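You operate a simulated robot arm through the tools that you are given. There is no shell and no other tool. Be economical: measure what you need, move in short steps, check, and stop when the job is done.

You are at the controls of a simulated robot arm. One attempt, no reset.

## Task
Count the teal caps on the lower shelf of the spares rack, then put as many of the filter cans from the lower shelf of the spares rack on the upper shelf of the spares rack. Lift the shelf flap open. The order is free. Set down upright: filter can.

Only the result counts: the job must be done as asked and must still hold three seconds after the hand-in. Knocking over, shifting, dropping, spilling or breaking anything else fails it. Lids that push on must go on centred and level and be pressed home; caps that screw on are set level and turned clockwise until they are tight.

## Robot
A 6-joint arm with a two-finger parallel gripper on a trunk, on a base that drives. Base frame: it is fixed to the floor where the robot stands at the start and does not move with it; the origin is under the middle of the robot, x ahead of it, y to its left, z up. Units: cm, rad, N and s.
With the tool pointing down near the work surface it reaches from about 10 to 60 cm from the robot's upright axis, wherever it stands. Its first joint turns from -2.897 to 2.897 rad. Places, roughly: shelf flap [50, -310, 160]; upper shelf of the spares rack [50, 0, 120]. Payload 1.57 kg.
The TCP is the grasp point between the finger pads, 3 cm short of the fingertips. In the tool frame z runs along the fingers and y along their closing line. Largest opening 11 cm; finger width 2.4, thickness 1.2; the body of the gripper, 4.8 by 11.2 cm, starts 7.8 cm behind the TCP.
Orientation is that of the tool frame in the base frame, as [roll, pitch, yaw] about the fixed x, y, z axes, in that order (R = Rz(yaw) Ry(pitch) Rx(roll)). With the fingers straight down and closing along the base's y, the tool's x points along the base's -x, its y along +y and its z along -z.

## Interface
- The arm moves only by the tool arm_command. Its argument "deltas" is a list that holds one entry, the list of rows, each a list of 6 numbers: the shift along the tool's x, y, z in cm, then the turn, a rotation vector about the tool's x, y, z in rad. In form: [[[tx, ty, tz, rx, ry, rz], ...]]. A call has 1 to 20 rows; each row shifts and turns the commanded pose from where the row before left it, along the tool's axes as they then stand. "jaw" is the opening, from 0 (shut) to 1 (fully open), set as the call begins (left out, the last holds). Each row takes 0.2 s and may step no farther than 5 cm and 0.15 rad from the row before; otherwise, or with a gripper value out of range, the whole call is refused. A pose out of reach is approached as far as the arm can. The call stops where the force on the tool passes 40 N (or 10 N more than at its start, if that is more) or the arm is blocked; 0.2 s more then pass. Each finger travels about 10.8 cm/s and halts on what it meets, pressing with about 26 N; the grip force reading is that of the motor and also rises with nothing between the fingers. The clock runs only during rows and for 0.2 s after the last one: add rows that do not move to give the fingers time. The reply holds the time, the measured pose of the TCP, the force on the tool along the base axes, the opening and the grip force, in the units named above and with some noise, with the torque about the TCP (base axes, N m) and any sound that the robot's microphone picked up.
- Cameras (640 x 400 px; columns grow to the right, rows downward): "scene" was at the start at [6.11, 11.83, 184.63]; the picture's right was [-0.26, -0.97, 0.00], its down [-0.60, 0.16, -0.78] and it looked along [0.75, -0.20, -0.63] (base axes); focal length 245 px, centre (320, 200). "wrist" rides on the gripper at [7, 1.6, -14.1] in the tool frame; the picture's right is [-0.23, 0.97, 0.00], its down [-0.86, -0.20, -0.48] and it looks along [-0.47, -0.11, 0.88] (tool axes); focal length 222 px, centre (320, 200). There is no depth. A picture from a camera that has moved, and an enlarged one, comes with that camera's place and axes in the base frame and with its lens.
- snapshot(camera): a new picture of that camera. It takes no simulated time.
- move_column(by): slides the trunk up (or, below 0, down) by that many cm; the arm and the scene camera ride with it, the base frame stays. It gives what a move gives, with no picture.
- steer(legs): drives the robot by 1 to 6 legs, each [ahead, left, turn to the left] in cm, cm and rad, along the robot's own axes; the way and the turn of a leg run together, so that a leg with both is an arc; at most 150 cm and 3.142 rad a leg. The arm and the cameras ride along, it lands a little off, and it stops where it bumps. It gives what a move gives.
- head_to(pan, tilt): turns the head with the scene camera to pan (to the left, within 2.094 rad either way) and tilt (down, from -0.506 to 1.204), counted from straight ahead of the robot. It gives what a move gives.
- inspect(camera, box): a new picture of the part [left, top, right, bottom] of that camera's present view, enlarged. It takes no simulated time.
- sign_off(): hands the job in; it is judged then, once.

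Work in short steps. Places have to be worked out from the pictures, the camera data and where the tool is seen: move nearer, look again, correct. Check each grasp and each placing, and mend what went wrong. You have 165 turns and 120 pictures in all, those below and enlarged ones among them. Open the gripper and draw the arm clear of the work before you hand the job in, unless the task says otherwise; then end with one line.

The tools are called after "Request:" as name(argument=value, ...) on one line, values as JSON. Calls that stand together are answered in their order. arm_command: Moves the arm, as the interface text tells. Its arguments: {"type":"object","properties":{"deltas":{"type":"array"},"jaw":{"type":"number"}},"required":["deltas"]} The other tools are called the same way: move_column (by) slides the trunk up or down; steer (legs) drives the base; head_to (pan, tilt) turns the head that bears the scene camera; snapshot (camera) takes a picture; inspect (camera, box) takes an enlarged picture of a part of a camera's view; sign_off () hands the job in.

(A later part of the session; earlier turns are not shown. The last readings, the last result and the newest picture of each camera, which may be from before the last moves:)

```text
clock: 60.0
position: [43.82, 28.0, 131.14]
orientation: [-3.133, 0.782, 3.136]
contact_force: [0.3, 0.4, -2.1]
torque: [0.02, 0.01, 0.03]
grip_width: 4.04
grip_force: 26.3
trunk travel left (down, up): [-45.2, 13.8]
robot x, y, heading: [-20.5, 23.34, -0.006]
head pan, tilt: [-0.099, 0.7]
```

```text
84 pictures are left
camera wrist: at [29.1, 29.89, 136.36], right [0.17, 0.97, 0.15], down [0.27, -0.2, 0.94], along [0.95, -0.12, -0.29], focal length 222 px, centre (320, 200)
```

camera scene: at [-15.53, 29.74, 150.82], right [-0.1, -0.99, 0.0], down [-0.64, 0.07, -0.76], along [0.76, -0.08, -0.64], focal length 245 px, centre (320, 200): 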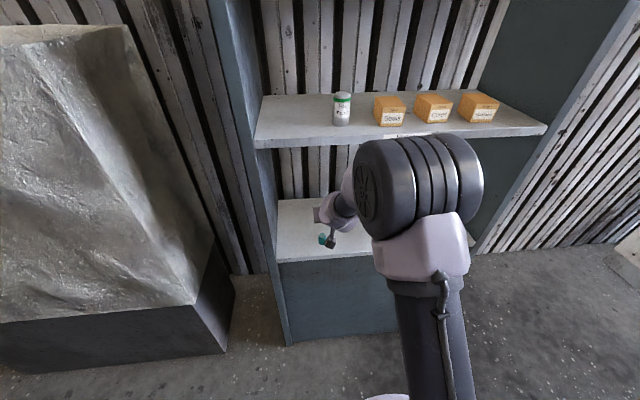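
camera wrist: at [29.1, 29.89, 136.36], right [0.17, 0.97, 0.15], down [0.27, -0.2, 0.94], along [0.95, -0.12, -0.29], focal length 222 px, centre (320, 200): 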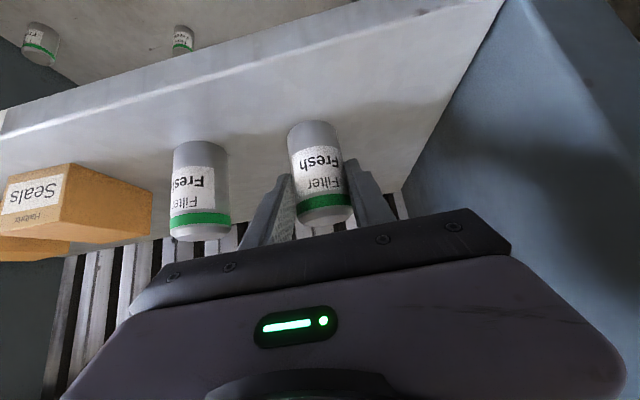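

Not touching yet; small steps down with force checks.

Request:
arm_command(deltas=[[[0.25, 0, 0.25, 0, 0, 0], [0.25, 0, 0.25, 0, 0, 0], [0, 0, 0, 0, 0, 0]]])

```text
clock: 60.8
position: [43.83, 28.03, 130.68]
orientation: [-3.133, 0.786, 3.134]
contact_force: [3.5, 0.9, 15.5]
torque: [0.24, -0.62, 0.0]
grip_width: 4.02
grip_force: 25.8
trunk travel left (down, up): [-45.2, 13.8]
robot x, y, heading: [-20.09, 23.97, -0.008]
head pan, tilt: [-0.099, 0.7]
```

Contact at 15 N. Release.

Request:
arm_command(deltas=[[[-0.1, 0, -0.1, 0, 0, 0], [0, 0, 0, 0, 0, 0]]])

Request:
arm_command(deltas=[[[0, 0, 0, 0, 0, 0], [0, 0, 0, 0, 0, 0], [0, 0, 0, 0, 0, 0]]], jaw=0.6)

Request:
snapshot(camera="wrist")

```text
clock: 61.4
position: [43.91, 27.95, 130.74]
orientation: [-3.132, 0.781, 3.136]
contact_force: [4.7, 1.2, 13.6]
torque: [0.24, -0.67, -0.01]
grip_width: 4.03
grip_force: 25.8
trunk travel left (down, up): [-45.2, 13.8]
robot x, y, heading: [-20.52, 23.5, -0.005]
head pan, tilt: [-0.099, 0.7]
```

```text
clock: 62.2
position: [43.81, 28.07, 130.67]
orientation: [-3.132, 0.78, 3.137]
contact_force: [0.6, 0.8, -0.5]
torque: [0.0, -0.02, -0.03]
grip_width: 6.6
grip_force: 0.0
trunk travel left (down, up): [-45.2, 13.8]
robot x, y, heading: [-20.57, 23.81, -0.005]
head pan, tilt: [-0.099, 0.7]
```

```text
83 pictures are left
camera wrist: at [29.1, 29.87, 135.77], right [0.17, 0.97, 0.15], down [0.27, -0.2, 0.94], along [0.95, -0.12, -0.29], focal length 222 px, centre (320, 200)
```

wrist: 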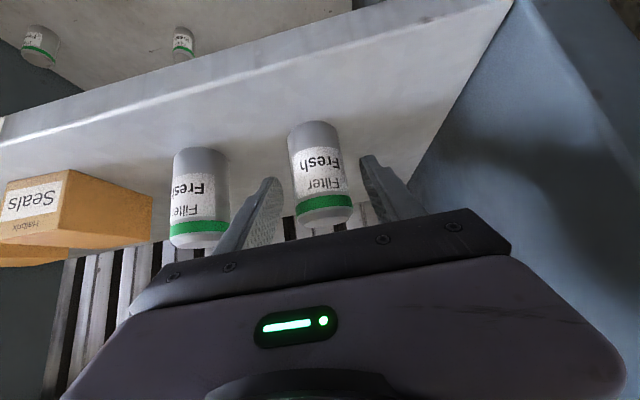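

Both cans stand. Back out 45 cm and look to the right toward the flap.

Request:
steer(legs=[[-45, 0, 0]])

Request:
snapshot(camera="scene")

Request:
head_to(pan=-1.1, tilt=0.35)

Request:
snapshot(camera="scene")

```text
clock: 64.9
position: [-1.08, 28.27, 130.68]
orientation: [-3.134, 0.782, 3.136]
contact_force: [-0.6, -0.2, 0.0]
torque: [0.01, -0.02, 0.03]
grip_width: 6.61
grip_force: 0.0
trunk travel left (down, up): [-45.2, 13.8]
robot x, y, heading: [-65.27, 23.96, -0.007]
head pan, tilt: [-0.099, 0.7]
```

```text
82 pictures are left
camera scene: at [-59.18, 37.16, 187.12], right [-0.11, -0.99, 0.0], down [-0.64, 0.07, -0.77], along [0.76, -0.08, -0.64], focal length 245 px, centre (320, 200)
```

scene: 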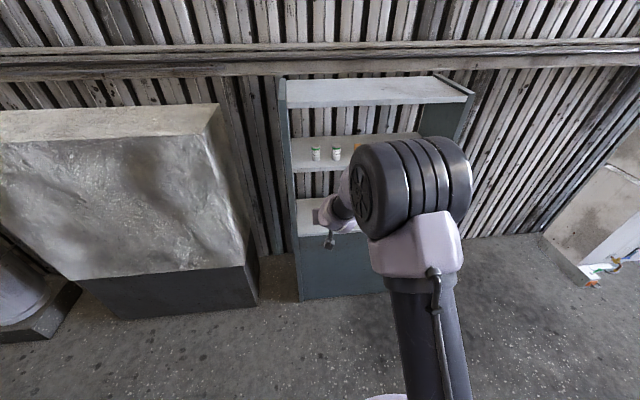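

```text
clock: 66.2
position: [-1.08, 28.23, 130.46]
orientation: [-3.134, 0.782, 3.134]
contact_force: [-0.3, 0.1, 0.1]
torque: [0.0, 0.02, -0.01]
grip_width: 6.6
grip_force: 0.0
trunk travel left (down, up): [-45.2, 13.8]
robot x, y, heading: [-65.38, 23.96, -0.002]
head pan, tilt: [-1.1, 0.351]
```

```text
81 pictures are left
camera scene: at [-63.39, 29.74, 190.26], right [-0.89, -0.45, 0.0], down [-0.15, 0.31, -0.94], along [0.42, -0.84, -0.34], focal length 245 px, centre (320, 200)
```

scene: 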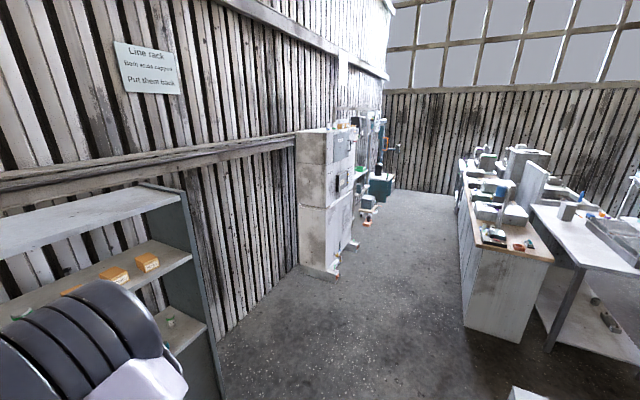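

Aisle runs between the wall cabinets (x≈33) and benches (x≈-105). Drive sideways along x≈-57 to y≈-125, then look.

Request:
steer(legs=[[8, 0, 0], [0, -145, 0]])

Request:
head_to(pan=-0.9, tilt=0.3)

Request:
snapshot(camera="scene")

```text
clock: 74.0
position: [5.02, -116.79, 130.69]
orientation: [-3.133, 0.781, 3.121]
contact_force: [-0.2, -0.1, -0.1]
torque: [0.0, -0.02, -0.02]
grip_width: 6.58
grip_force: 0.0
trunk travel left (down, up): [-45.2, 13.8]
robot x, y, heading: [-59.45, -120.41, -0.016]
head pan, tilt: [-1.1, 0.351]
```

```text
clock: 74.7
position: [5.1, -116.78, 130.56]
orientation: [-3.133, 0.782, 3.124]
contact_force: [0.2, -0.2, -1.1]
torque: [0.0, -0.07, -0.01]
grip_width: 6.6
grip_force: 0.1
trunk travel left (down, up): [-45.2, 13.8]
robot x, y, heading: [-59.66, -120.47, -0.012]
head pan, tilt: [-0.901, 0.3]
```

```text
80 pictures are left
camera scene: at [-55.7, -113.63, 190.73], right [-0.8, -0.61, 0.0], down [-0.18, 0.24, -0.96], along [0.58, -0.76, -0.3], focal length 245 px, centre (320, 200)
```

scene: 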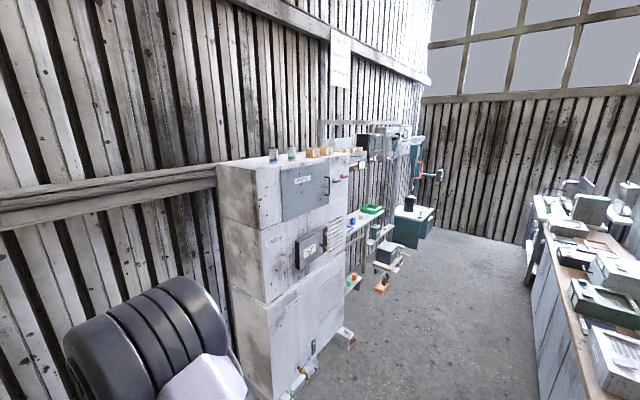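

Move on along the aisle to y≈-245 with an eye on the shelf units beyond the cabinet.

Request:
steer(legs=[[0, -125, 0.012]])

Request:
head_to(pan=-0.5, tilt=0.3)

Request:
snapshot(camera="scene")

```text
clock: 81.0
position: [3.67, -240.58, 130.62]
orientation: [-3.133, 0.781, 3.137]
contact_force: [-0.2, 0.1, 0.1]
torque: [-0.04, 0.03, -0.01]
grip_width: 6.59
grip_force: 0.0
trunk travel left (down, up): [-45.2, 13.8]
robot x, y, heading: [-60.76, -244.96, -0.004]
head pan, tilt: [-0.901, 0.3]
```

```text
clock: 81.9
position: [3.71, -240.43, 130.54]
orientation: [-3.131, 0.783, 3.137]
contact_force: [-0.2, 0.2, -0.8]
torque: [0.02, 0.0, 0.02]
grip_width: 6.59
grip_force: 0.0
trunk travel left (down, up): [-45.2, 13.8]
robot x, y, heading: [-60.49, -245.04, 0.002]
head pan, tilt: [-0.499, 0.3]
```

```text
79 pictures are left
camera scene: at [-54.73, -235.41, 190.73], right [-0.48, -0.88, 0.0], down [-0.26, 0.14, -0.96], along [0.84, -0.46, -0.3], focal length 245 px, centre (320, 200)
```

scene: 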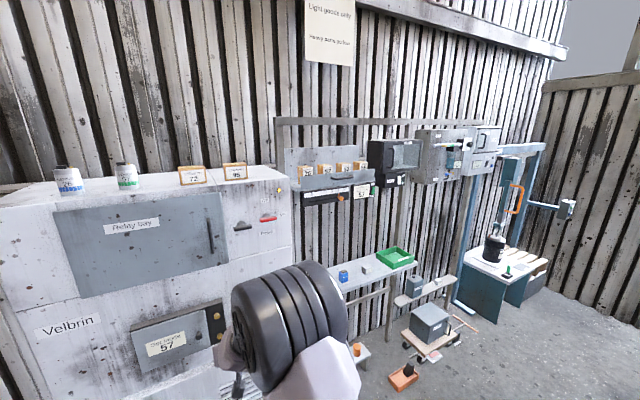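

The flap should project near (349,185): the wall shelf with orange boxes. Enlarge.

Request:
inspect(camera="scene", box=[270, 110, 430, 210])

```text
4.00 times, centred on (350, 160) of scene
camera zoom: at [-54.73, -235.41, 190.73], right [-0.48, -0.88, 0.0], down [-0.26, 0.14, -0.96], along [0.84, -0.46, -0.3], focal length 982 px, centre (200, 360)
```

zoom: 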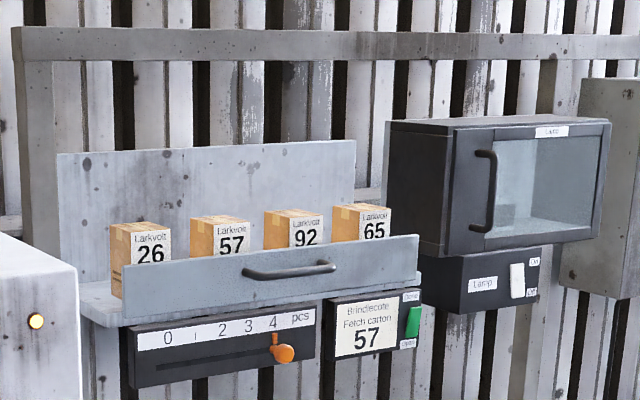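

The flap is a low front panel with a bar handle in front of the cartons. I strafe to face it.

Request:
steer(legs=[[0, -66, 0]])

Request:
head_to(pan=0.1, tilt=0.35)

Request:
snapshot(camera="scene")

Request:
snapshot(camera="wrist")

```text
clock: 85.5
position: [3.62, -305.75, 130.53]
orientation: [-3.133, 0.782, -3.14]
contact_force: [-0.4, -0.3, 0.3]
torque: [0.0, -0.03, 0.01]
grip_width: 6.6
grip_force: 0.1
trunk travel left (down, up): [-45.2, 13.8]
robot x, y, heading: [-61.1, -310.32, -0.0]
head pan, tilt: [-0.499, 0.3]
```

```text
clock: 86.5
position: [3.54, -305.59, 130.64]
orientation: [-3.133, 0.781, 3.141]
contact_force: [-0.2, 0.1, -0.3]
torque: [-0.02, 0.03, 0.01]
grip_width: 6.62
grip_force: 0.1
trunk travel left (down, up): [-45.2, 13.8]
robot x, y, heading: [-60.81, -310.58, 0.0]
head pan, tilt: [0.099, 0.351]
```

```text
77 pictures are left
camera scene: at [-53.79, -295.42, 190.26], right [0.1, -1.0, 0.0], down [-0.34, -0.03, -0.94], along [0.93, 0.09, -0.34], focal length 245 px, centre (320, 200)
```

scene: 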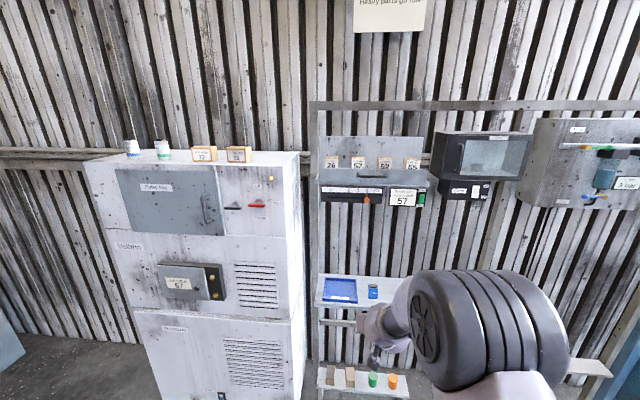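

```text
76 pictures are left
camera wrist: at [-11.19, -303.97, 135.78], right [0.17, 0.97, 0.15], down [0.27, -0.2, 0.94], along [0.95, -0.12, -0.29], focal length 222 px, centre (320, 200)
```

wrist: 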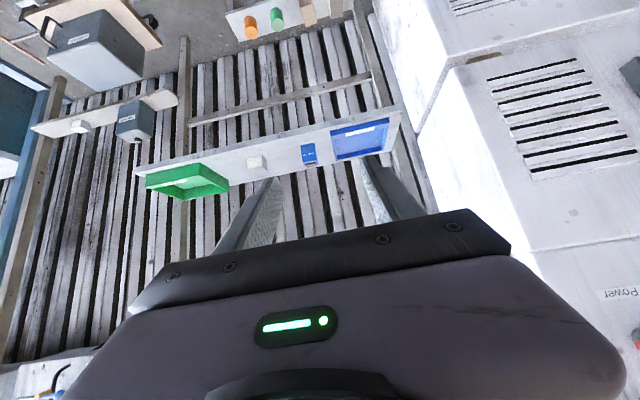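

Request:
inspect(camera="scene", box=[308, 125, 452, 215])

```text
4.44 times, centred on (380, 170) of scene
camera zoom: at [-53.79, -295.42, 190.26], right [0.1, -1.0, 0.0], down [-0.34, -0.03, -0.94], along [0.93, 0.09, -0.34], focal length 1091 px, centre (53, 333)
```

zoom: 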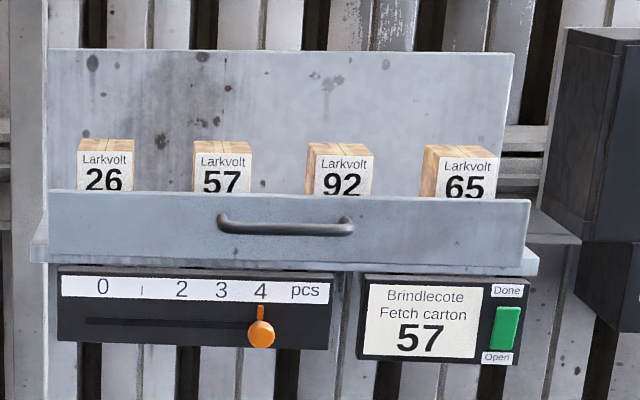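

Triangulating the handle from two views: bar centre ≈ (54, -308.7, 162.7), horizontal; flap spans y≈-285…-334. I raise the trunk and turn the tool to horizontal, fingers closing vertically.

Request:
move_column(by=13)

Request:
arm_command(deltas=[[[-2, 0, -2.5, 0, -0.131, 0], [-2, 0, -2.5, 0, -0.131, 0], [-2.3, 0, -2.2, 0, -0.131, 0], [-2.5, 0, -2, 0, -0.131, 0], [-2.7, 0, -1, 0, -0.131, 0], [-2.7, 0, -1, 0, -0.131, 0], [0, 0, 0, 0, 0, 0]]])

```text
clock: 88.1
position: [3.59, -305.69, 143.44]
orientation: [-3.132, 0.781, -3.141]
contact_force: [0.4, 0.8, -0.3]
torque: [0.05, -0.03, -0.04]
grip_width: 6.58
grip_force: 0.1
trunk travel left (down, up): [-58.2, 0.8]
robot x, y, heading: [-60.77, -310.71, 0.0]
head pan, tilt: [0.099, 0.351]
```

```text
clock: 89.7
position: [0.82, -295.57, 168.45]
orientation: [-2.776, 1.554, -2.801]
contact_force: [0.7, -0.4, -0.1]
torque: [-0.03, 0.01, 0.0]
grip_width: 6.61
grip_force: 0.0
out of reach, approached as far as the arm can: row 2, 3, 4, 5, 6
trunk travel left (down, up): [-58.2, 0.8]
robot x, y, heading: [-60.94, -310.59, 0.002]
head pan, tilt: [0.099, 0.351]
```

Tool is near horizontal now, shifted left. Now the 90° roll about the tool axis.

Request:
arm_command(deltas=[[[0, 0, -1, 0, 0, 0.14], [0, 0, -1, 0, 0, 0.14], [0, 0, -1, 0, 0, 0.14], [0, 0, -1, 0, 0, 0.14], [0, 0, -1, 0, 0, 0.14], [0, 0, -1, 0, 0, 0.14], [0, 0, 0, 0, 0, 0.14], [0, 0, 0, 0, 0, 0.14], [0, 0, 0, 0, 0, 0.14], [0, 0, 0, 0, 0, 0.14], [0, 0, 0, 0, 0, 0.14], [0, 0, 0, 0, 0, 0.031], [0, 0, 0, 0, 0, 0]]])

Request:
snapshot(camera="scene")

Request:
snapshot(camera="wrist")

```text
clock: 92.5
position: [-12.44, -281.33, 191.61]
orientation: [1.58, 0.007, 1.563]
contact_force: [-0.3, -0.5, -0.5]
torque: [-0.02, 0.01, -0.02]
grip_width: 6.58
grip_force: 0.2
out of reach, approached as far as the arm can: row 1, 5, 6, 7, 8, 9, 10, 11, 12
trunk travel left (down, up): [-58.2, 0.8]
robot x, y, heading: [-60.81, -310.33, -0.003]
head pan, tilt: [0.099, 0.351]
```

```text
74 pictures are left
camera scene: at [-53.8, -295.4, 203.26], right [0.1, -0.99, 0.0], down [-0.34, -0.03, -0.94], along [0.93, 0.09, -0.34], focal length 245 px, centre (320, 200)
```

scene: 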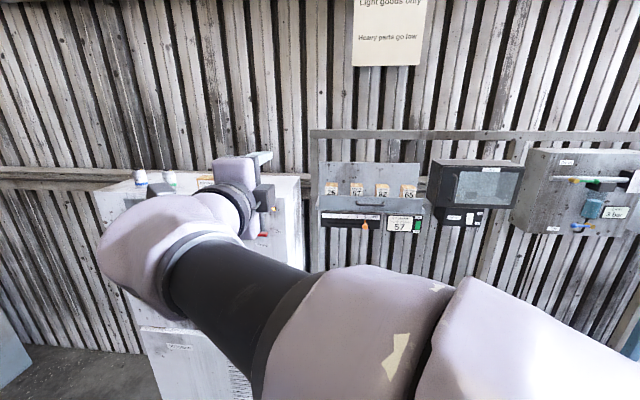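

```text
73 pictures are left
camera wrist: at [-26.33, -274.18, 193.4], right [0.01, -0.22, 0.98], down [-0.49, -0.85, -0.19], along [0.87, -0.47, -0.11], focal length 222 px, centre (320, 200)
```

wrist: 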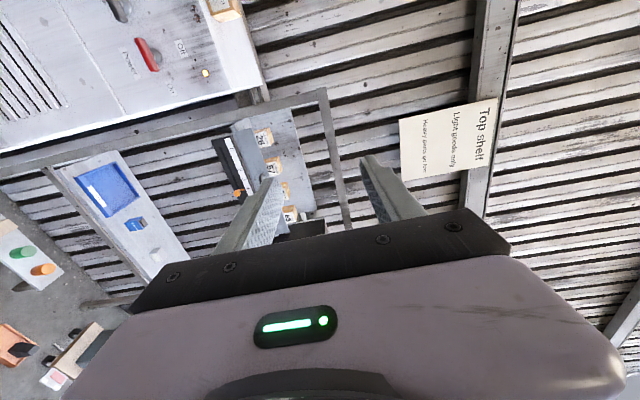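

Orientation is right (fingers ahead, closing vertically). Now bring the tool down and right in small steps toward y≈-309, z≈163.

Request:
arm_command(deltas=[[[0, -3, 0, 0, 0, 0], [0, -3, 0, 0, 0, 0], [0, -3, 0, 0, 0, 0], [0, -3, 0, 0, 0, 0], [0, -3, 0, 0, 0, 0], [0, -3, 0, 0, 0, 0], [0, -3, 0, 0, 0, 0], [0, -3, 0, 0, 0, 0], [0, -3, 0, 0, 0, 0], [0, -1.8, 0, 0, 0, 0], [0, 0, 0, 0, 0, 0]]])

```text
clock: 94.9
position: [-18.83, -272.59, 186.67]
orientation: [1.58, 0.01, 1.56]
contact_force: [-0.8, -0.2, -0.1]
torque: [-0.02, -0.01, 0.01]
grip_width: 6.6
grip_force: 0.0
out of reach, approached as far as the arm can: row 1, 2, 3, 4, 5, 6, 7, 8, 9, 10
trunk travel left (down, up): [-58.2, 0.8]
robot x, y, heading: [-60.85, -310.33, -0.001]
head pan, tilt: [0.099, 0.351]
```

The arm's wrist evidently can't bend above the forearm line, so a horizontal tool needs a lower trunk. Lower the trunk 34 and then bring the tool right/up.

Request:
move_column(by=-34)

Request:
arm_command(deltas=[[[-3, 1.5, 0, 0, 0, 0], [-3, 1.5, 0, 0, 0, 0], [-3, 1.5, 0, 0, 0, 0], [-3, 1.5, 0, 0, 0, 0], [-3, 1.5, 0, 0, 0, 0], [-3, 1.5, 0, 0, 0, 0], [-3, 1.5, 0, 0, 0, 0], [-3, 0, 0, 0, 0, 0], [-3, 0, 0, 0, 0, 0], [-3, 0, 0, 0, 0, 0], [-3, 0, 0, 0, 0, 0], [0, 0, 0, 0, 0, 0]]])

```text
clock: 98.2
position: [-18.82, -272.58, 152.6]
orientation: [1.58, 0.011, 1.56]
contact_force: [0.2, -0.3, -0.3]
torque: [0.01, 0.01, 0.0]
grip_width: 6.6
grip_force: 0.1
trunk travel left (down, up): [-24.2, 34.8]
robot x, y, heading: [-60.84, -310.62, 0.001]
head pan, tilt: [0.099, 0.351]
```

```text
clock: 100.8
position: [-18.92, -305.51, 163.61]
orientation: [1.58, 0.01, 1.561]
contact_force: [-0.4, -0.3, 0.3]
torque: [0.0, -0.04, -0.02]
grip_width: 6.62
grip_force: 0.1
trunk travel left (down, up): [-24.2, 34.8]
robot x, y, heading: [-60.77, -310.23, -0.005]
head pan, tilt: [0.099, 0.351]
```

That works: tool at (-18.9, -305.5, 163.6), horizontal. Look through both cameras.

Request:
snapshot(camera="wrist")

Request:
snapshot(camera="scene")

```text
72 pictures are left
camera wrist: at [-32.88, -298.34, 165.29], right [0.01, -0.22, 0.98], down [-0.49, -0.85, -0.19], along [0.87, -0.48, -0.11], focal length 222 px, centre (320, 200)
```

wrist: 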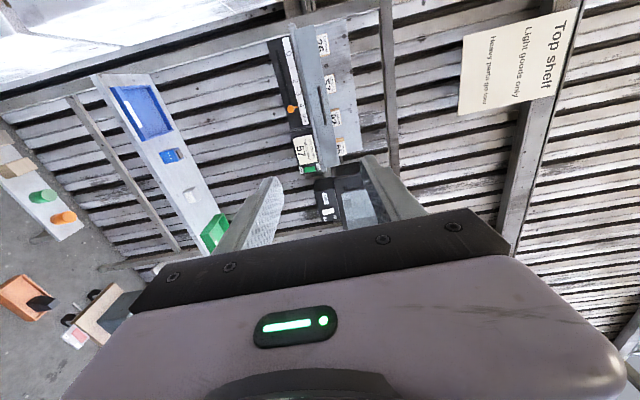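

```text
71 pictures are left
camera scene: at [-53.76, -295.41, 169.26], right [0.1, -0.99, 0.0], down [-0.34, -0.03, -0.94], along [0.93, 0.09, -0.34], focal length 245 px, centre (320, 200)
```

scene: 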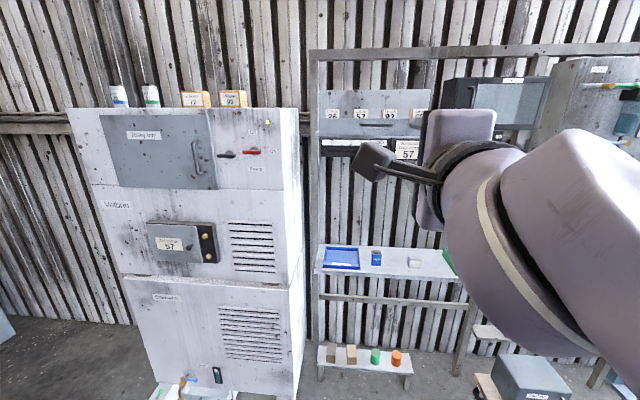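

Request:
inspect(camera="scene", box=[308, 80, 436, 160])

Request:
inspect(camera="wrist", box=[240, 10, 400, 190])

```text
5.00 times, centred on (372, 120) of scene
camera zoom: at [-53.76, -295.41, 169.26], right [0.1, -0.99, 0.0], down [-0.34, -0.03, -0.94], along [0.93, 0.09, -0.34], focal length 1227 px, centre (60, 600)
```

zoom: 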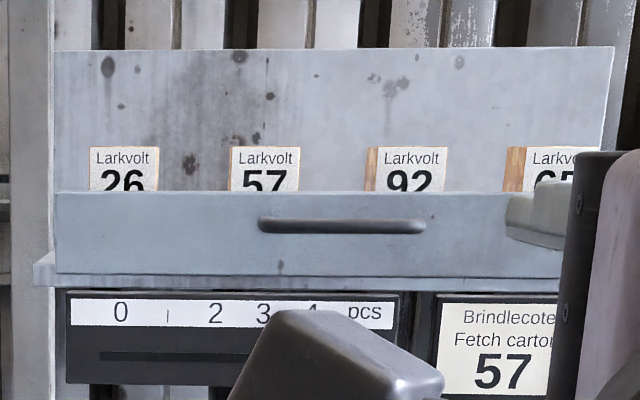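

```text
2.22 times, centred on (320, 100) of wrist
camera zoom: at [-32.88, -298.34, 165.29], right [0.01, -0.22, 0.98], down [-0.49, -0.85, -0.19], along [0.87, -0.48, -0.11], focal length 494 px, centre (320, 422)
```

zoom: 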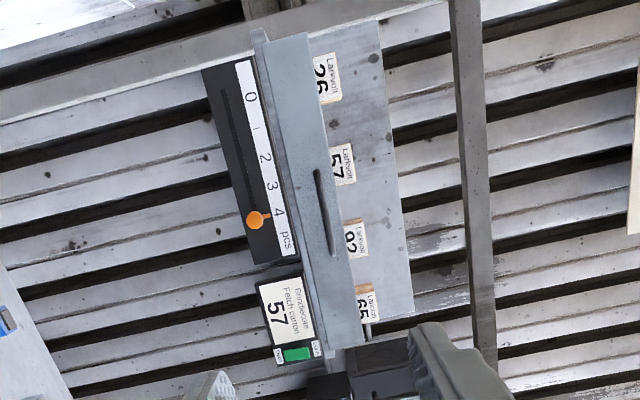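

The flap is vertical, ~6.6 cm tall, bar at about (54, -308.4, 163.7), i.e. nearer its top edge. Close the last y offset and drive ahead 50.

Request:
arm_command(deltas=[[[-2.9, 0, 0, 0, 0, 0], [0, 0, 0, 0, 0, 0]]], jaw=0.5)

Request:
steer(legs=[[48, 0, 0]])

Request:
snapshot(camera="wrist")

Request:
snapshot(camera="scene")

```text
clock: 101.4
position: [-19.16, -308.36, 163.55]
orientation: [1.578, 0.013, 1.561]
contact_force: [-0.5, 0.6, 0.1]
torque: [0.03, -0.01, 0.0]
grip_width: 5.51
grip_force: 0.1
trunk travel left (down, up): [-24.2, 34.8]
robot x, y, heading: [-60.81, -310.06, 0.006]
head pan, tilt: [0.099, 0.351]
```

```text
clock: 104.3
position: [29.04, -308.28, 163.55]
orientation: [1.578, 0.011, 1.564]
contact_force: [0.6, 0.4, -0.6]
torque: [-0.03, 0.03, -0.05]
grip_width: 5.46
grip_force: 0.1
trunk travel left (down, up): [-24.2, 34.8]
robot x, y, heading: [-12.73, -310.58, -0.001]
head pan, tilt: [0.099, 0.351]
```

```text
68 pictures are left
camera wrist: at [15.19, -301.09, 165.32], right [0.01, -0.22, 0.98], down [-0.49, -0.85, -0.19], along [0.87, -0.47, -0.11], focal length 222 px, centre (320, 200)
```

wrist: 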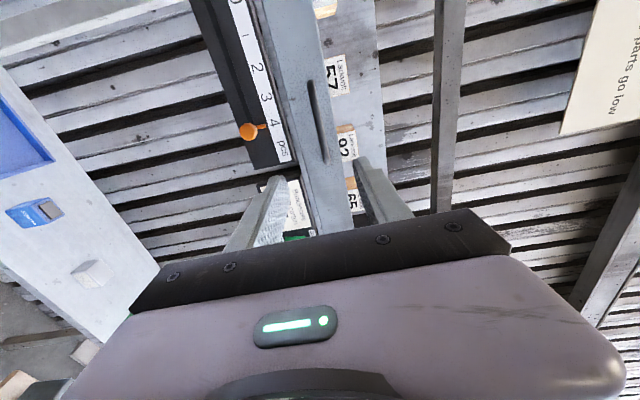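

```text
67 pictures are left
camera scene: at [-5.64, -295.33, 169.26], right [0.1, -0.99, 0.0], down [-0.34, -0.04, -0.94], along [0.93, 0.1, -0.34], focal length 245 px, centre (320, 200)
```

scene: 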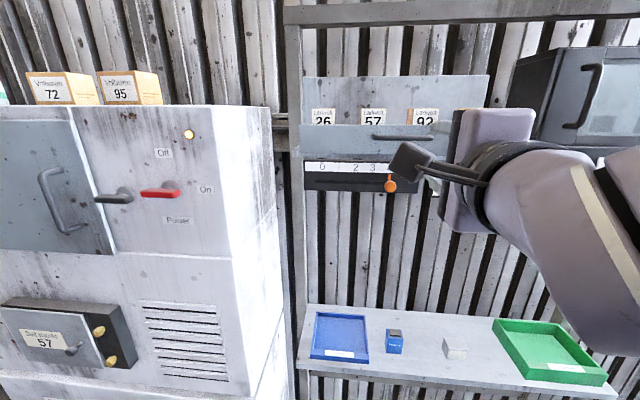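

Bar estimate now ≈ (56±1.5, -308.7, 163.6). Narrow the jaw to 4 cm and drive 14 nearer.

Request:
arm_command(deltas=[[[0, 0, 0, 0, 0, 0]]], jaw=0.38)

Request:
steer(legs=[[14, 0, 0]])

Request:
snapshot(camera="wrist")

Request:
snapshot(camera="scene")

```text
clock: 104.7
position: [28.94, -308.2, 163.62]
orientation: [1.58, 0.012, 1.562]
contact_force: [0.2, -0.5, 0.3]
torque: [-0.01, -0.01, 0.01]
grip_width: 4.17
grip_force: 0.1
trunk travel left (down, up): [-24.2, 34.8]
robot x, y, heading: [-12.86, -310.1, 0.001]
head pan, tilt: [0.099, 0.351]
```

```text
clock: 106.0
position: [43.12, -308.17, 163.51]
orientation: [1.58, 0.012, 1.563]
contact_force: [0.0, 1.1, -1.2]
torque: [-0.01, 0.01, 0.03]
grip_width: 4.22
grip_force: 0.0
trunk travel left (down, up): [-24.2, 34.8]
robot x, y, heading: [1.24, -310.32, 0.002]
head pan, tilt: [0.099, 0.351]
```

```text
66 pictures are left
camera wrist: at [29.24, -301.06, 165.31], right [0.01, -0.22, 0.98], down [-0.49, -0.85, -0.19], along [0.87, -0.47, -0.11], focal length 222 px, centre (320, 200)
```

wrist: 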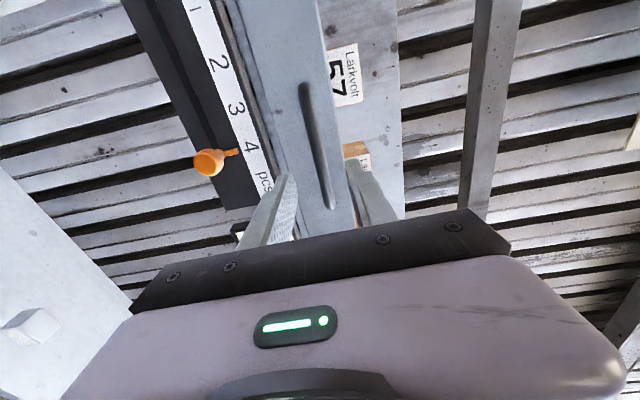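

```text
65 pictures are left
camera scene: at [8.41, -295.29, 169.25], right [0.1, -0.99, 0.0], down [-0.34, -0.04, -0.94], along [0.93, 0.1, -0.34], focal length 245 px, centre (320, 200)
```

scene: 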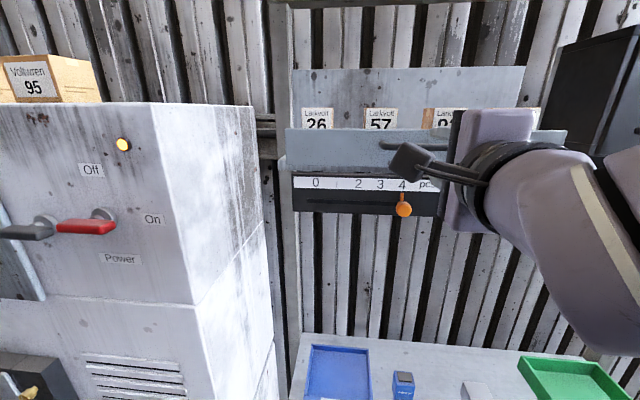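

Step forward 4 cm along the tool and check contact and view.

Request:
arm_command(deltas=[[[0, 0, 1, 0, 0, 0], [0, 0, 1, 0, 0, 0], [0, 0, 1, 0, 0, 0], [0, 0, 1, 0, 0, 0], [0, 0, 0, 0, 0, 0]]])

Request:
inspect(camera="wrist", box=[220, 60, 420, 240])

```text
clock: 107.2
position: [47.0, -308.22, 163.5]
orientation: [1.577, 0.012, 1.561]
contact_force: [0.9, -0.4, 0.3]
torque: [-0.02, 0.0, 0.0]
grip_width: 4.18
grip_force: 0.2
trunk travel left (down, up): [-24.2, 34.8]
robot x, y, heading: [1.62, -310.39, -0.0]
head pan, tilt: [0.099, 0.351]
```

```text
2.22 times, centred on (320, 150) of wrist
camera zoom: at [33.08, -301.1, 165.28], right [0.01, -0.22, 0.98], down [-0.49, -0.85, -0.19], along [0.87, -0.47, -0.11], focal length 494 px, centre (320, 311)
```

zoom: 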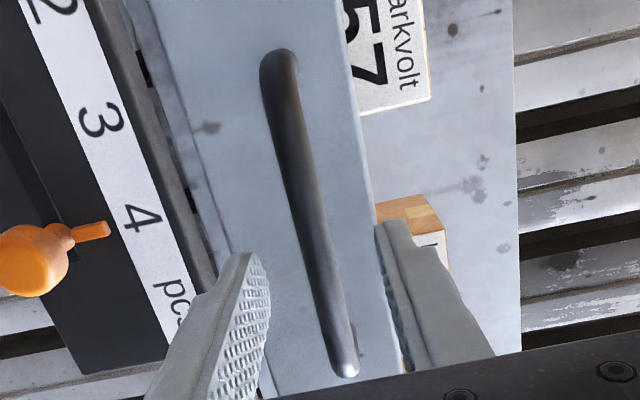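

Bar is between the fingers in height. Advance 3 more, then by single centimetres.

Request:
arm_command(deltas=[[[0, 0, 1, 0, 0, 0], [0, 0, 1, 0, 0, 0], [0, 0, 1, 0, 0, 0], [0, 0, 0, 0, 0, 0]]])

Request:
inspect(camera="wrist", box=[220, 60, 420, 240])

```text
clock: 108.2
position: [50.03, -308.15, 163.64]
orientation: [1.579, 0.013, 1.562]
contact_force: [0.4, 0.3, 0.9]
torque: [0.03, 0.0, 0.02]
grip_width: 4.17
grip_force: 0.0
trunk travel left (down, up): [-24.2, 34.8]
robot x, y, heading: [1.42, -310.49, 0.004]
head pan, tilt: [0.099, 0.351]
```

```text
2.22 times, centred on (320, 150) of wrist
camera zoom: at [36.08, -301.06, 165.32], right [0.01, -0.22, 0.98], down [-0.49, -0.85, -0.19], along [0.87, -0.47, -0.11], focal length 494 px, centre (320, 311)
```

zoom: 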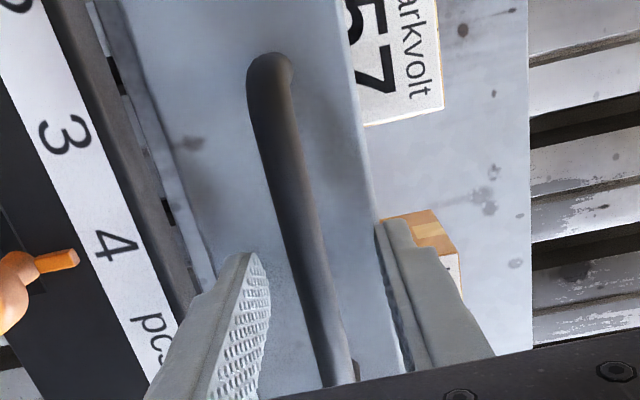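

Refined triangulation puts the bar at x≈49–50, so it already lies between the pads. Close on it gently.

Request:
arm_command(deltas=[[[0, 0, 0, 0, 0, 0], [0, 0, 0, 0, 0, 0]]], jaw=0.16)

Request:
inspect(camera="wrist", box=[220, 60, 420, 240])

```text
clock: 108.8
position: [50.03, -308.22, 163.62]
orientation: [1.581, 0.012, 1.563]
contact_force: [-0.2, -0.2, -0.6]
torque: [-0.03, -0.02, -0.02]
grip_width: 1.77
grip_force: 0.1
trunk travel left (down, up): [-24.2, 34.8]
robot x, y, heading: [0.91, -310.44, 0.004]
head pan, tilt: [0.099, 0.351]
```

```text
2.22 times, centred on (320, 150) of wrist
camera zoom: at [36.12, -301.06, 165.3], right [0.01, -0.22, 0.98], down [-0.49, -0.85, -0.19], along [0.87, -0.47, -0.11], focal length 494 px, centre (320, 311)
```

zoom: 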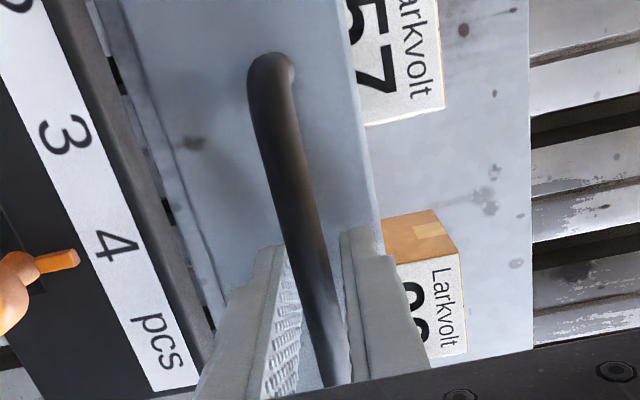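

The bar is caged (1.8 cm gap). Test lift: 1 cm up, 0.4 cm out, and watch the force.

Request:
arm_command(deltas=[[[0, 0.5, -0.2, 0, 0, 0], [0, 0.5, -0.2, 0, 0, 0], [0, 0, 0, 0, 0, 0]]])

Request:
inspect(camera="wrist", box=[220, 60, 420, 240])

```text
clock: 109.6
position: [49.99, -308.15, 164.34]
orientation: [1.583, 0.01, 1.563]
contact_force: [4.8, -0.2, -11.7]
torque: [0.15, -0.04, 0.01]
grip_width: 2.76
grip_force: 5.8
trunk travel left (down, up): [-24.2, 34.8]
robot x, y, heading: [1.29, -310.33, -0.001]
head pan, tilt: [0.099, 0.351]
```

```text
2.22 times, centred on (320, 150) of wrist
camera zoom: at [36.01, -301.05, 166.12], right [0.01, -0.22, 0.98], down [-0.49, -0.85, -0.18], along [0.87, -0.47, -0.12], focal length 494 px, centre (320, 311)
```

zoom: 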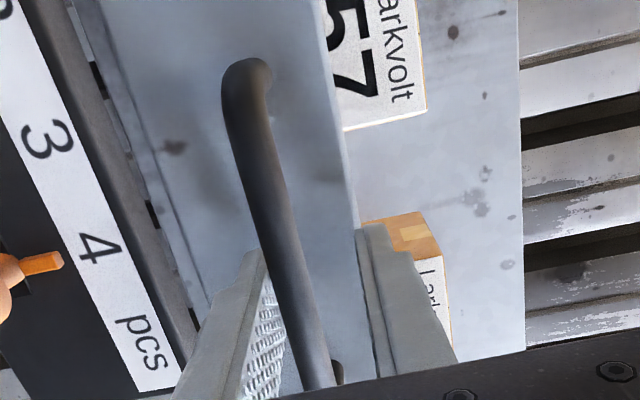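

The bar resisted a lift (12 N, finger pushed open), no flap motion seen. Go back, grip firmly, and test a pull outward.

Request:
arm_command(deltas=[[[0, -0.4, 0, 0, 0, 0], [0, -0.4, 0, 0, 0, 0], [0, 0, 0, 0, 0, 0]]])

Request:
arm_command(deltas=[[[0, 0, 0, 0, 0, 0], [0, 0, 0, 0, 0, 0]]], jaw=0.0)

Request:
arm_command(deltas=[[[0, 0, -0.3, 0, 0, 0], [0, 0, -0.3, 0, 0, 0], [0, 0, 0, 0, 0, 0]]])

Request:
inspect(camera="wrist", box=[220, 60, 420, 240])

```text
clock: 110.4
position: [49.67, -308.27, 163.85]
orientation: [1.578, 0.012, 1.563]
contact_force: [0.3, 0.3, -1.0]
torque: [-0.02, 0.01, 0.02]
grip_width: 1.88
grip_force: 0.7
trunk travel left (down, up): [-24.2, 34.8]
robot x, y, heading: [1.4, -310.25, 0.009]
head pan, tilt: [0.099, 0.351]
```

```text
clock: 111.0
position: [49.6, -308.17, 163.61]
orientation: [1.582, 0.01, 1.561]
contact_force: [-10.4, 1.1, -32.3]
torque: [0.49, 0.22, -0.22]
grip_width: 1.19
grip_force: 29.6
trunk travel left (down, up): [-24.2, 34.8]
robot x, y, heading: [1.03, -310.21, 0.004]
head pan, tilt: [0.099, 0.351]
```

```text
clock: 111.8
position: [49.58, -308.33, 163.49]
orientation: [1.583, 0.01, 1.563]
contact_force: [11.8, 0.5, -26.1]
torque: [0.51, 0.09, -0.1]
grip_width: 1.16
grip_force: 29.1
trunk travel left (down, up): [-24.2, 34.8]
robot x, y, heading: [1.24, -310.3, 0.004]
head pan, tilt: [0.099, 0.351]
```

```text
2.22 times, centred on (320, 150) of wrist
camera zoom: at [35.67, -301.1, 165.34], right [0.01, -0.22, 0.98], down [-0.49, -0.85, -0.18], along [0.87, -0.47, -0.11], focal length 494 px, centre (320, 311)
```

zoom: 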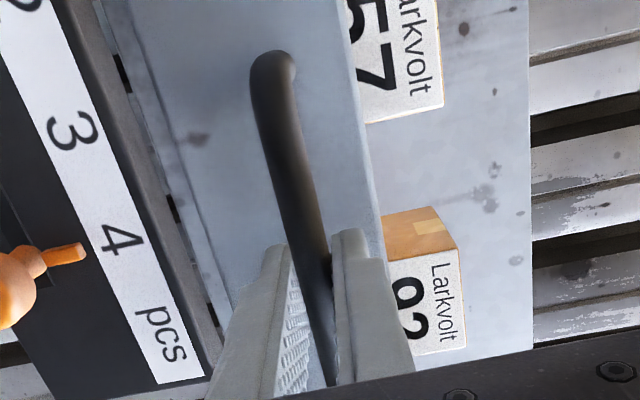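

Grip closed on the 1.2 cm bar, but the tool sits slightly high (26 N up-load). Unload vertically, then pull out more.

Request:
arm_command(deltas=[[[0, -0.35, 0, 0, 0, 0], [0, 0, 0, 0, 0, 0]]])

Request:
arm_command(deltas=[[[0, 0, -0.4, 0, 0, 0], [0, 0, 0, 0, 0, 0]]])

```text
clock: 112.4
position: [49.5, -308.25, 163.44]
orientation: [1.58, 0.012, 1.562]
contact_force: [12.7, 1.0, -8.6]
torque: [0.64, -0.11, 0.51]
grip_width: 1.16
grip_force: 29.6
trunk travel left (down, up): [-24.2, 34.8]
robot x, y, heading: [0.86, -310.18, 0.005]
head pan, tilt: [0.099, 0.351]
```

```text
clock: 113.0
position: [49.17, -308.13, 163.09]
orientation: [1.582, 0.012, 1.561]
contact_force: [15.8, 1.1, -12.3]
torque: [0.58, 0.01, 0.19]
grip_width: 1.17
grip_force: 29.5
trunk travel left (down, up): [-24.2, 34.8]
robot x, y, heading: [1.29, -309.95, 0.004]
head pan, tilt: [0.099, 0.351]
```

The tool went out 0.3 and *down* 0.35 without a down command — suggests the flap swings about its lower edge. Check visually.

Request:
inspect(camera="wrist", box=[220, 60, 420, 240])

Request:
inspect(camera="scene", box=[270, 90, 430, 190])

```text
2.22 times, centred on (320, 150) of wrist
camera zoom: at [35.26, -301.1, 164.99], right [0.01, -0.22, 0.98], down [-0.49, -0.85, -0.18], along [0.87, -0.47, -0.11], focal length 494 px, centre (320, 311)
```

zoom: 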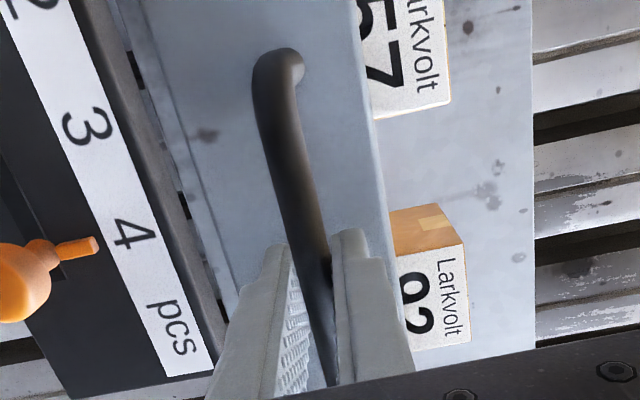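

```text
4.00 times, centred on (350, 140) of scene
camera zoom: at [8.81, -295.27, 169.23], right [0.1, -0.99, 0.0], down [-0.35, -0.04, -0.94], along [0.93, 0.1, -0.35], focal length 982 px, centre (200, 440)
```

zoom: 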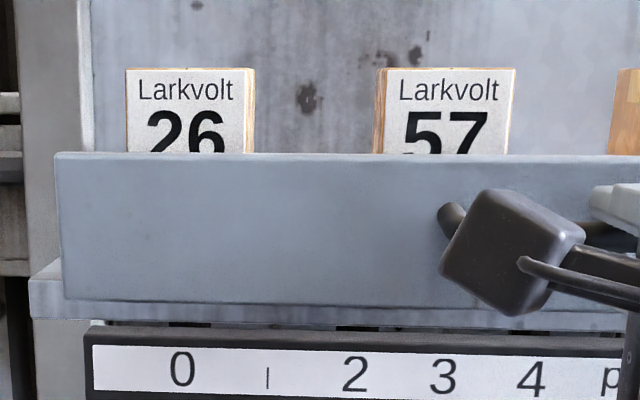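

Continue with an out-and-down step and see whether the force stays low.

Request:
arm_command(deltas=[[[0, -0.3, -0.3, 0, 0, 0], [0, -0.3, -0.3, 0, 0, 0], [0, 0, 0, 0, 0, 0]]])

Request:
inspect(camera="scene", box=[270, 90, 430, 190])

```text
clock: 113.8
position: [48.65, -308.11, 162.68]
orientation: [1.584, 0.012, 1.562]
contact_force: [18.2, 0.8, -14.0]
torque: [0.57, 0.01, 0.02]
grip_width: 1.18
grip_force: 29.2
trunk travel left (down, up): [-24.2, 34.8]
robot x, y, heading: [1.44, -309.97, -0.0]
head pan, tilt: [0.099, 0.351]
```

```text
4.00 times, centred on (350, 140) of scene
camera zoom: at [8.86, -295.28, 169.23], right [0.1, -0.99, 0.0], down [-0.35, -0.04, -0.94], along [0.93, 0.1, -0.35], focal length 982 px, centre (200, 440)
```

zoom: 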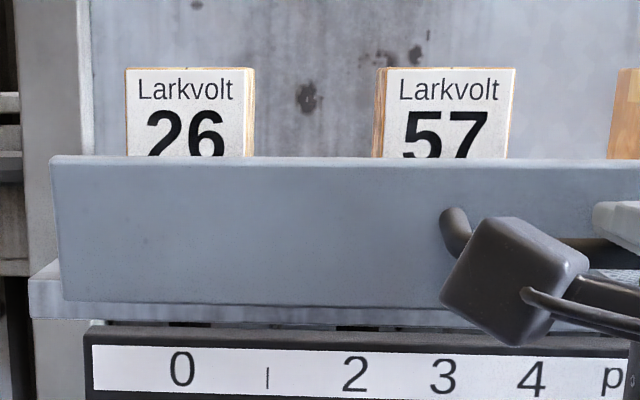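

Confirmed: the top edge tilts outward while the bottom stays — it hinges at its lower edge. Keep following the arc out and down.

Request:
arm_command(deltas=[[[0, -0.35, -0.3, 0, 0, 0], [0, -0.35, -0.25, 0, 0, 0], [0, -0.35, -0.2, 0, 0, 0], [0, 0, 0, 0, 0, 0]]])

Request:
inspect(camera="scene", box=[270, 90, 430, 190])

Request:
inspect(camera="wrist", box=[220, 60, 420, 240])

```text
clock: 114.8
position: [47.79, -308.16, 161.63]
orientation: [1.583, 0.011, 1.563]
contact_force: [20.3, -0.3, -7.9]
torque: [0.6, -0.03, 0.13]
grip_width: 1.14
grip_force: 28.8
trunk travel left (down, up): [-24.2, 34.8]
robot x, y, heading: [1.2, -310.31, 0.004]
head pan, tilt: [0.099, 0.351]
```

```text
4.00 times, centred on (350, 140) of scene
camera zoom: at [8.87, -295.31, 169.23], right [0.1, -0.99, 0.0], down [-0.35, -0.03, -0.94], along [0.93, 0.1, -0.35], focal length 982 px, centre (200, 440)
```

zoom: 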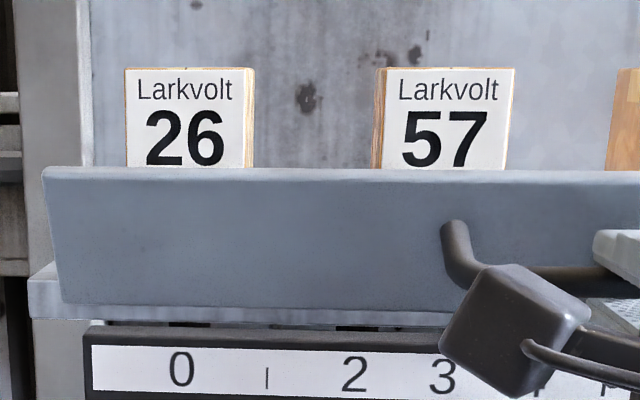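

```text
2.22 times, centred on (320, 150) of wrist
camera zoom: at [33.92, -301.1, 163.37], right [0.01, -0.22, 0.98], down [-0.49, -0.85, -0.18], along [0.87, -0.47, -0.11], focal length 494 px, centre (320, 311)
```

zoom: 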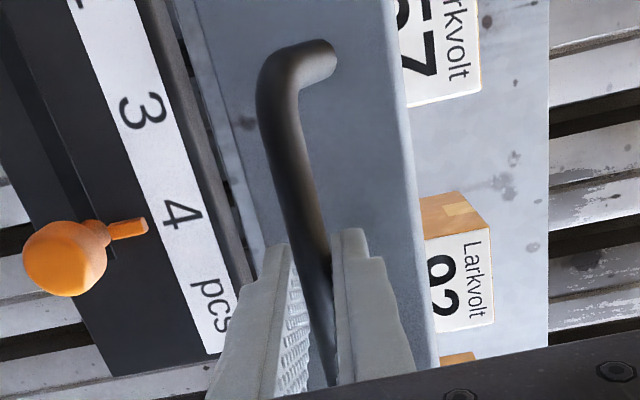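

Working. Next arc piece, steeper downward.

Request:
arm_command(deltas=[[[0, -0.4, -0.2, 0, 0, 0], [0, -0.4, -0.2, 0, 0, 0], [0, -0.4, -0.15, 0, 0, 0], [0, 0, 0, 0, 0, 0]]])

Request:
inspect(camera="wrist", box=[180, 40, 420, 240])

```text
clock: 115.8
position: [47.33, -308.25, 160.36]
orientation: [1.581, 0.01, 1.562]
contact_force: [20.2, -0.8, -5.3]
torque: [0.62, -0.03, 0.09]
grip_width: 1.18
grip_force: 29.3
trunk travel left (down, up): [-24.2, 34.8]
robot x, y, heading: [1.14, -310.0, 0.003]
head pan, tilt: [0.099, 0.351]
```

```text
2.00 times, centred on (300, 140) of wrist
camera zoom: at [33.34, -301.1, 162.17], right [0.01, -0.22, 0.98], down [-0.49, -0.85, -0.18], along [0.87, -0.47, -0.11], focal length 444 px, centre (360, 320)
```

zoom: 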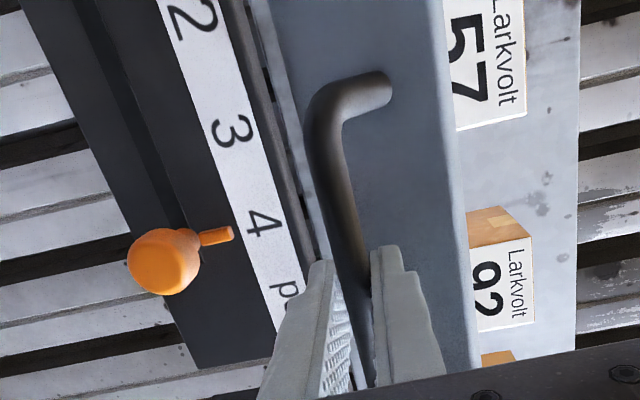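

Flap ~43° open; hinge ≈ (52.5, 159.2). For the rest I'll press from above on the inner face. Release the bar and back away 9 cm.

Request:
arm_command(deltas=[[[0, 0, 0, 0, 0, 0], [0, 0, 0, 0, 0, 0]]], jaw=0.25)

Request:
arm_command(deltas=[[[0, 0, -1, 0, 0, 0], [0, 0, -2, 0, 0, 0], [0, 0, -3, 0, 0, 0], [0, 0, -3, 0, 0, 0], [0, 0, 0, 0, 0, 0]]])

Request:
snapshot(camera="wrist")

Request:
inspect(camera="scene", box=[270, 90, 510, 240])

```text
clock: 116.4
position: [46.67, -308.18, 160.53]
orientation: [1.577, 0.011, 1.562]
contact_force: [0.3, 0.1, -1.5]
torque: [0.02, 0.05, -0.01]
grip_width: 2.88
grip_force: 0.5
trunk travel left (down, up): [-24.2, 34.8]
robot x, y, heading: [1.29, -310.08, 0.002]
head pan, tilt: [0.099, 0.351]
```

```text
clock: 117.6
position: [37.6, -308.16, 160.63]
orientation: [1.578, 0.012, 1.562]
contact_force: [-0.2, 0.5, -0.9]
torque: [-0.02, 0.01, -0.03]
grip_width: 2.75
grip_force: 0.1
trunk travel left (down, up): [-24.2, 34.8]
robot x, y, heading: [1.27, -310.01, 0.006]
head pan, tilt: [0.099, 0.351]
```

```text
53 pictures are left
camera wrist: at [23.79, -301.08, 162.34], right [0.01, -0.22, 0.98], down [-0.49, -0.85, -0.19], along [0.87, -0.47, -0.11], focal length 222 px, centre (320, 200)
```

wrist: 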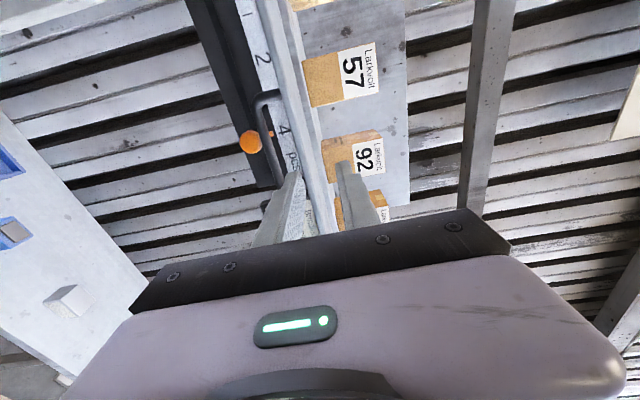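

```text
2.67 times, centred on (390, 165) of scene
camera zoom: at [8.31, -295.27, 169.26], right [0.1, -0.99, 0.0], down [-0.34, -0.04, -0.94], along [0.93, 0.1, -0.34], focal length 654 px, centre (133, 293)
```

zoom: 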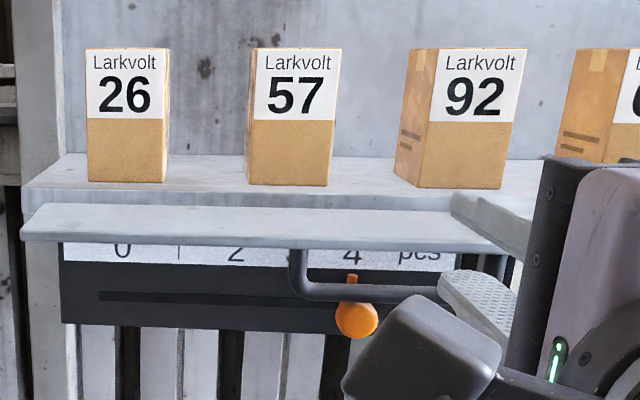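

On release the flap swung fully down to open and rests there, handle underneath; cartons untouched. I raise the tool clear and look from above.

Request:
arm_command(deltas=[[[0, 0, -3, 0, 0, 0], [0, 3, -2, 0, 0, 0], [0, 3, 0, 0, 0, 0], [0, 0, 0, 0, 0, 0]]], jaw=0.0)

Request:
snapshot(camera="wrist")

Request:
inspect(camera="scene", box=[270, 130, 390, 210])

```text
clock: 118.6
position: [32.86, -307.96, 166.1]
orientation: [1.587, 0.016, 1.562]
contact_force: [-1.0, -0.6, 0.0]
torque: [-0.03, 0.01, 0.01]
grip_width: 0.0
grip_force: 21.4
trunk travel left (down, up): [-24.2, 34.8]
robot x, y, heading: [0.88, -310.42, 0.001]
head pan, tilt: [0.099, 0.351]
```

```text
51 pictures are left
camera wrist: at [19.04, -300.87, 168.07], right [0.01, -0.21, 0.98], down [-0.49, -0.85, -0.18], along [0.87, -0.47, -0.12], focal length 222 px, centre (320, 200)
```

wrist: 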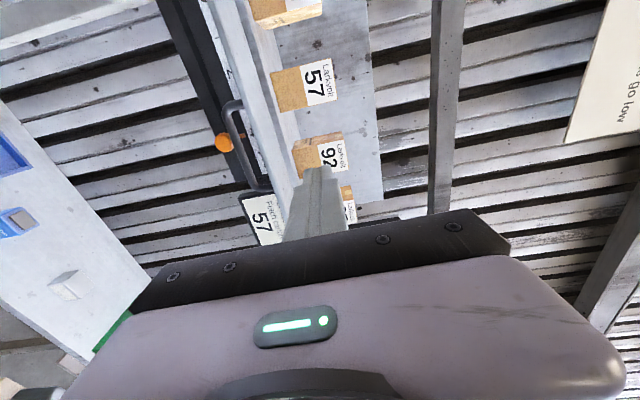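

```text
5.00 times, centred on (330, 170) of scene
camera zoom: at [7.03, -296.42, 174.79], right [-0.02, -1.0, 0.0], down [0.26, 0.0, -0.96], along [0.96, -0.02, 0.26], focal length 1227 px, centre (270, 350)
```

zoom: 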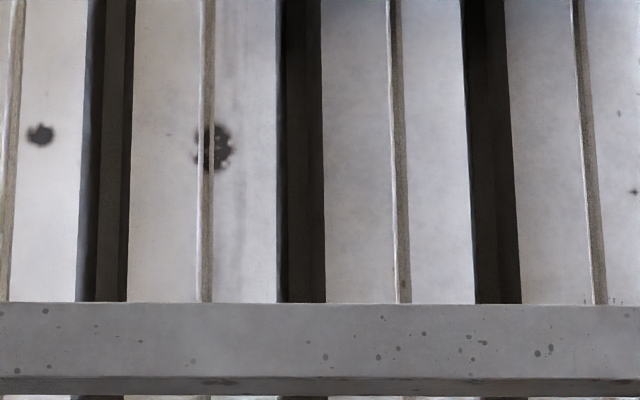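

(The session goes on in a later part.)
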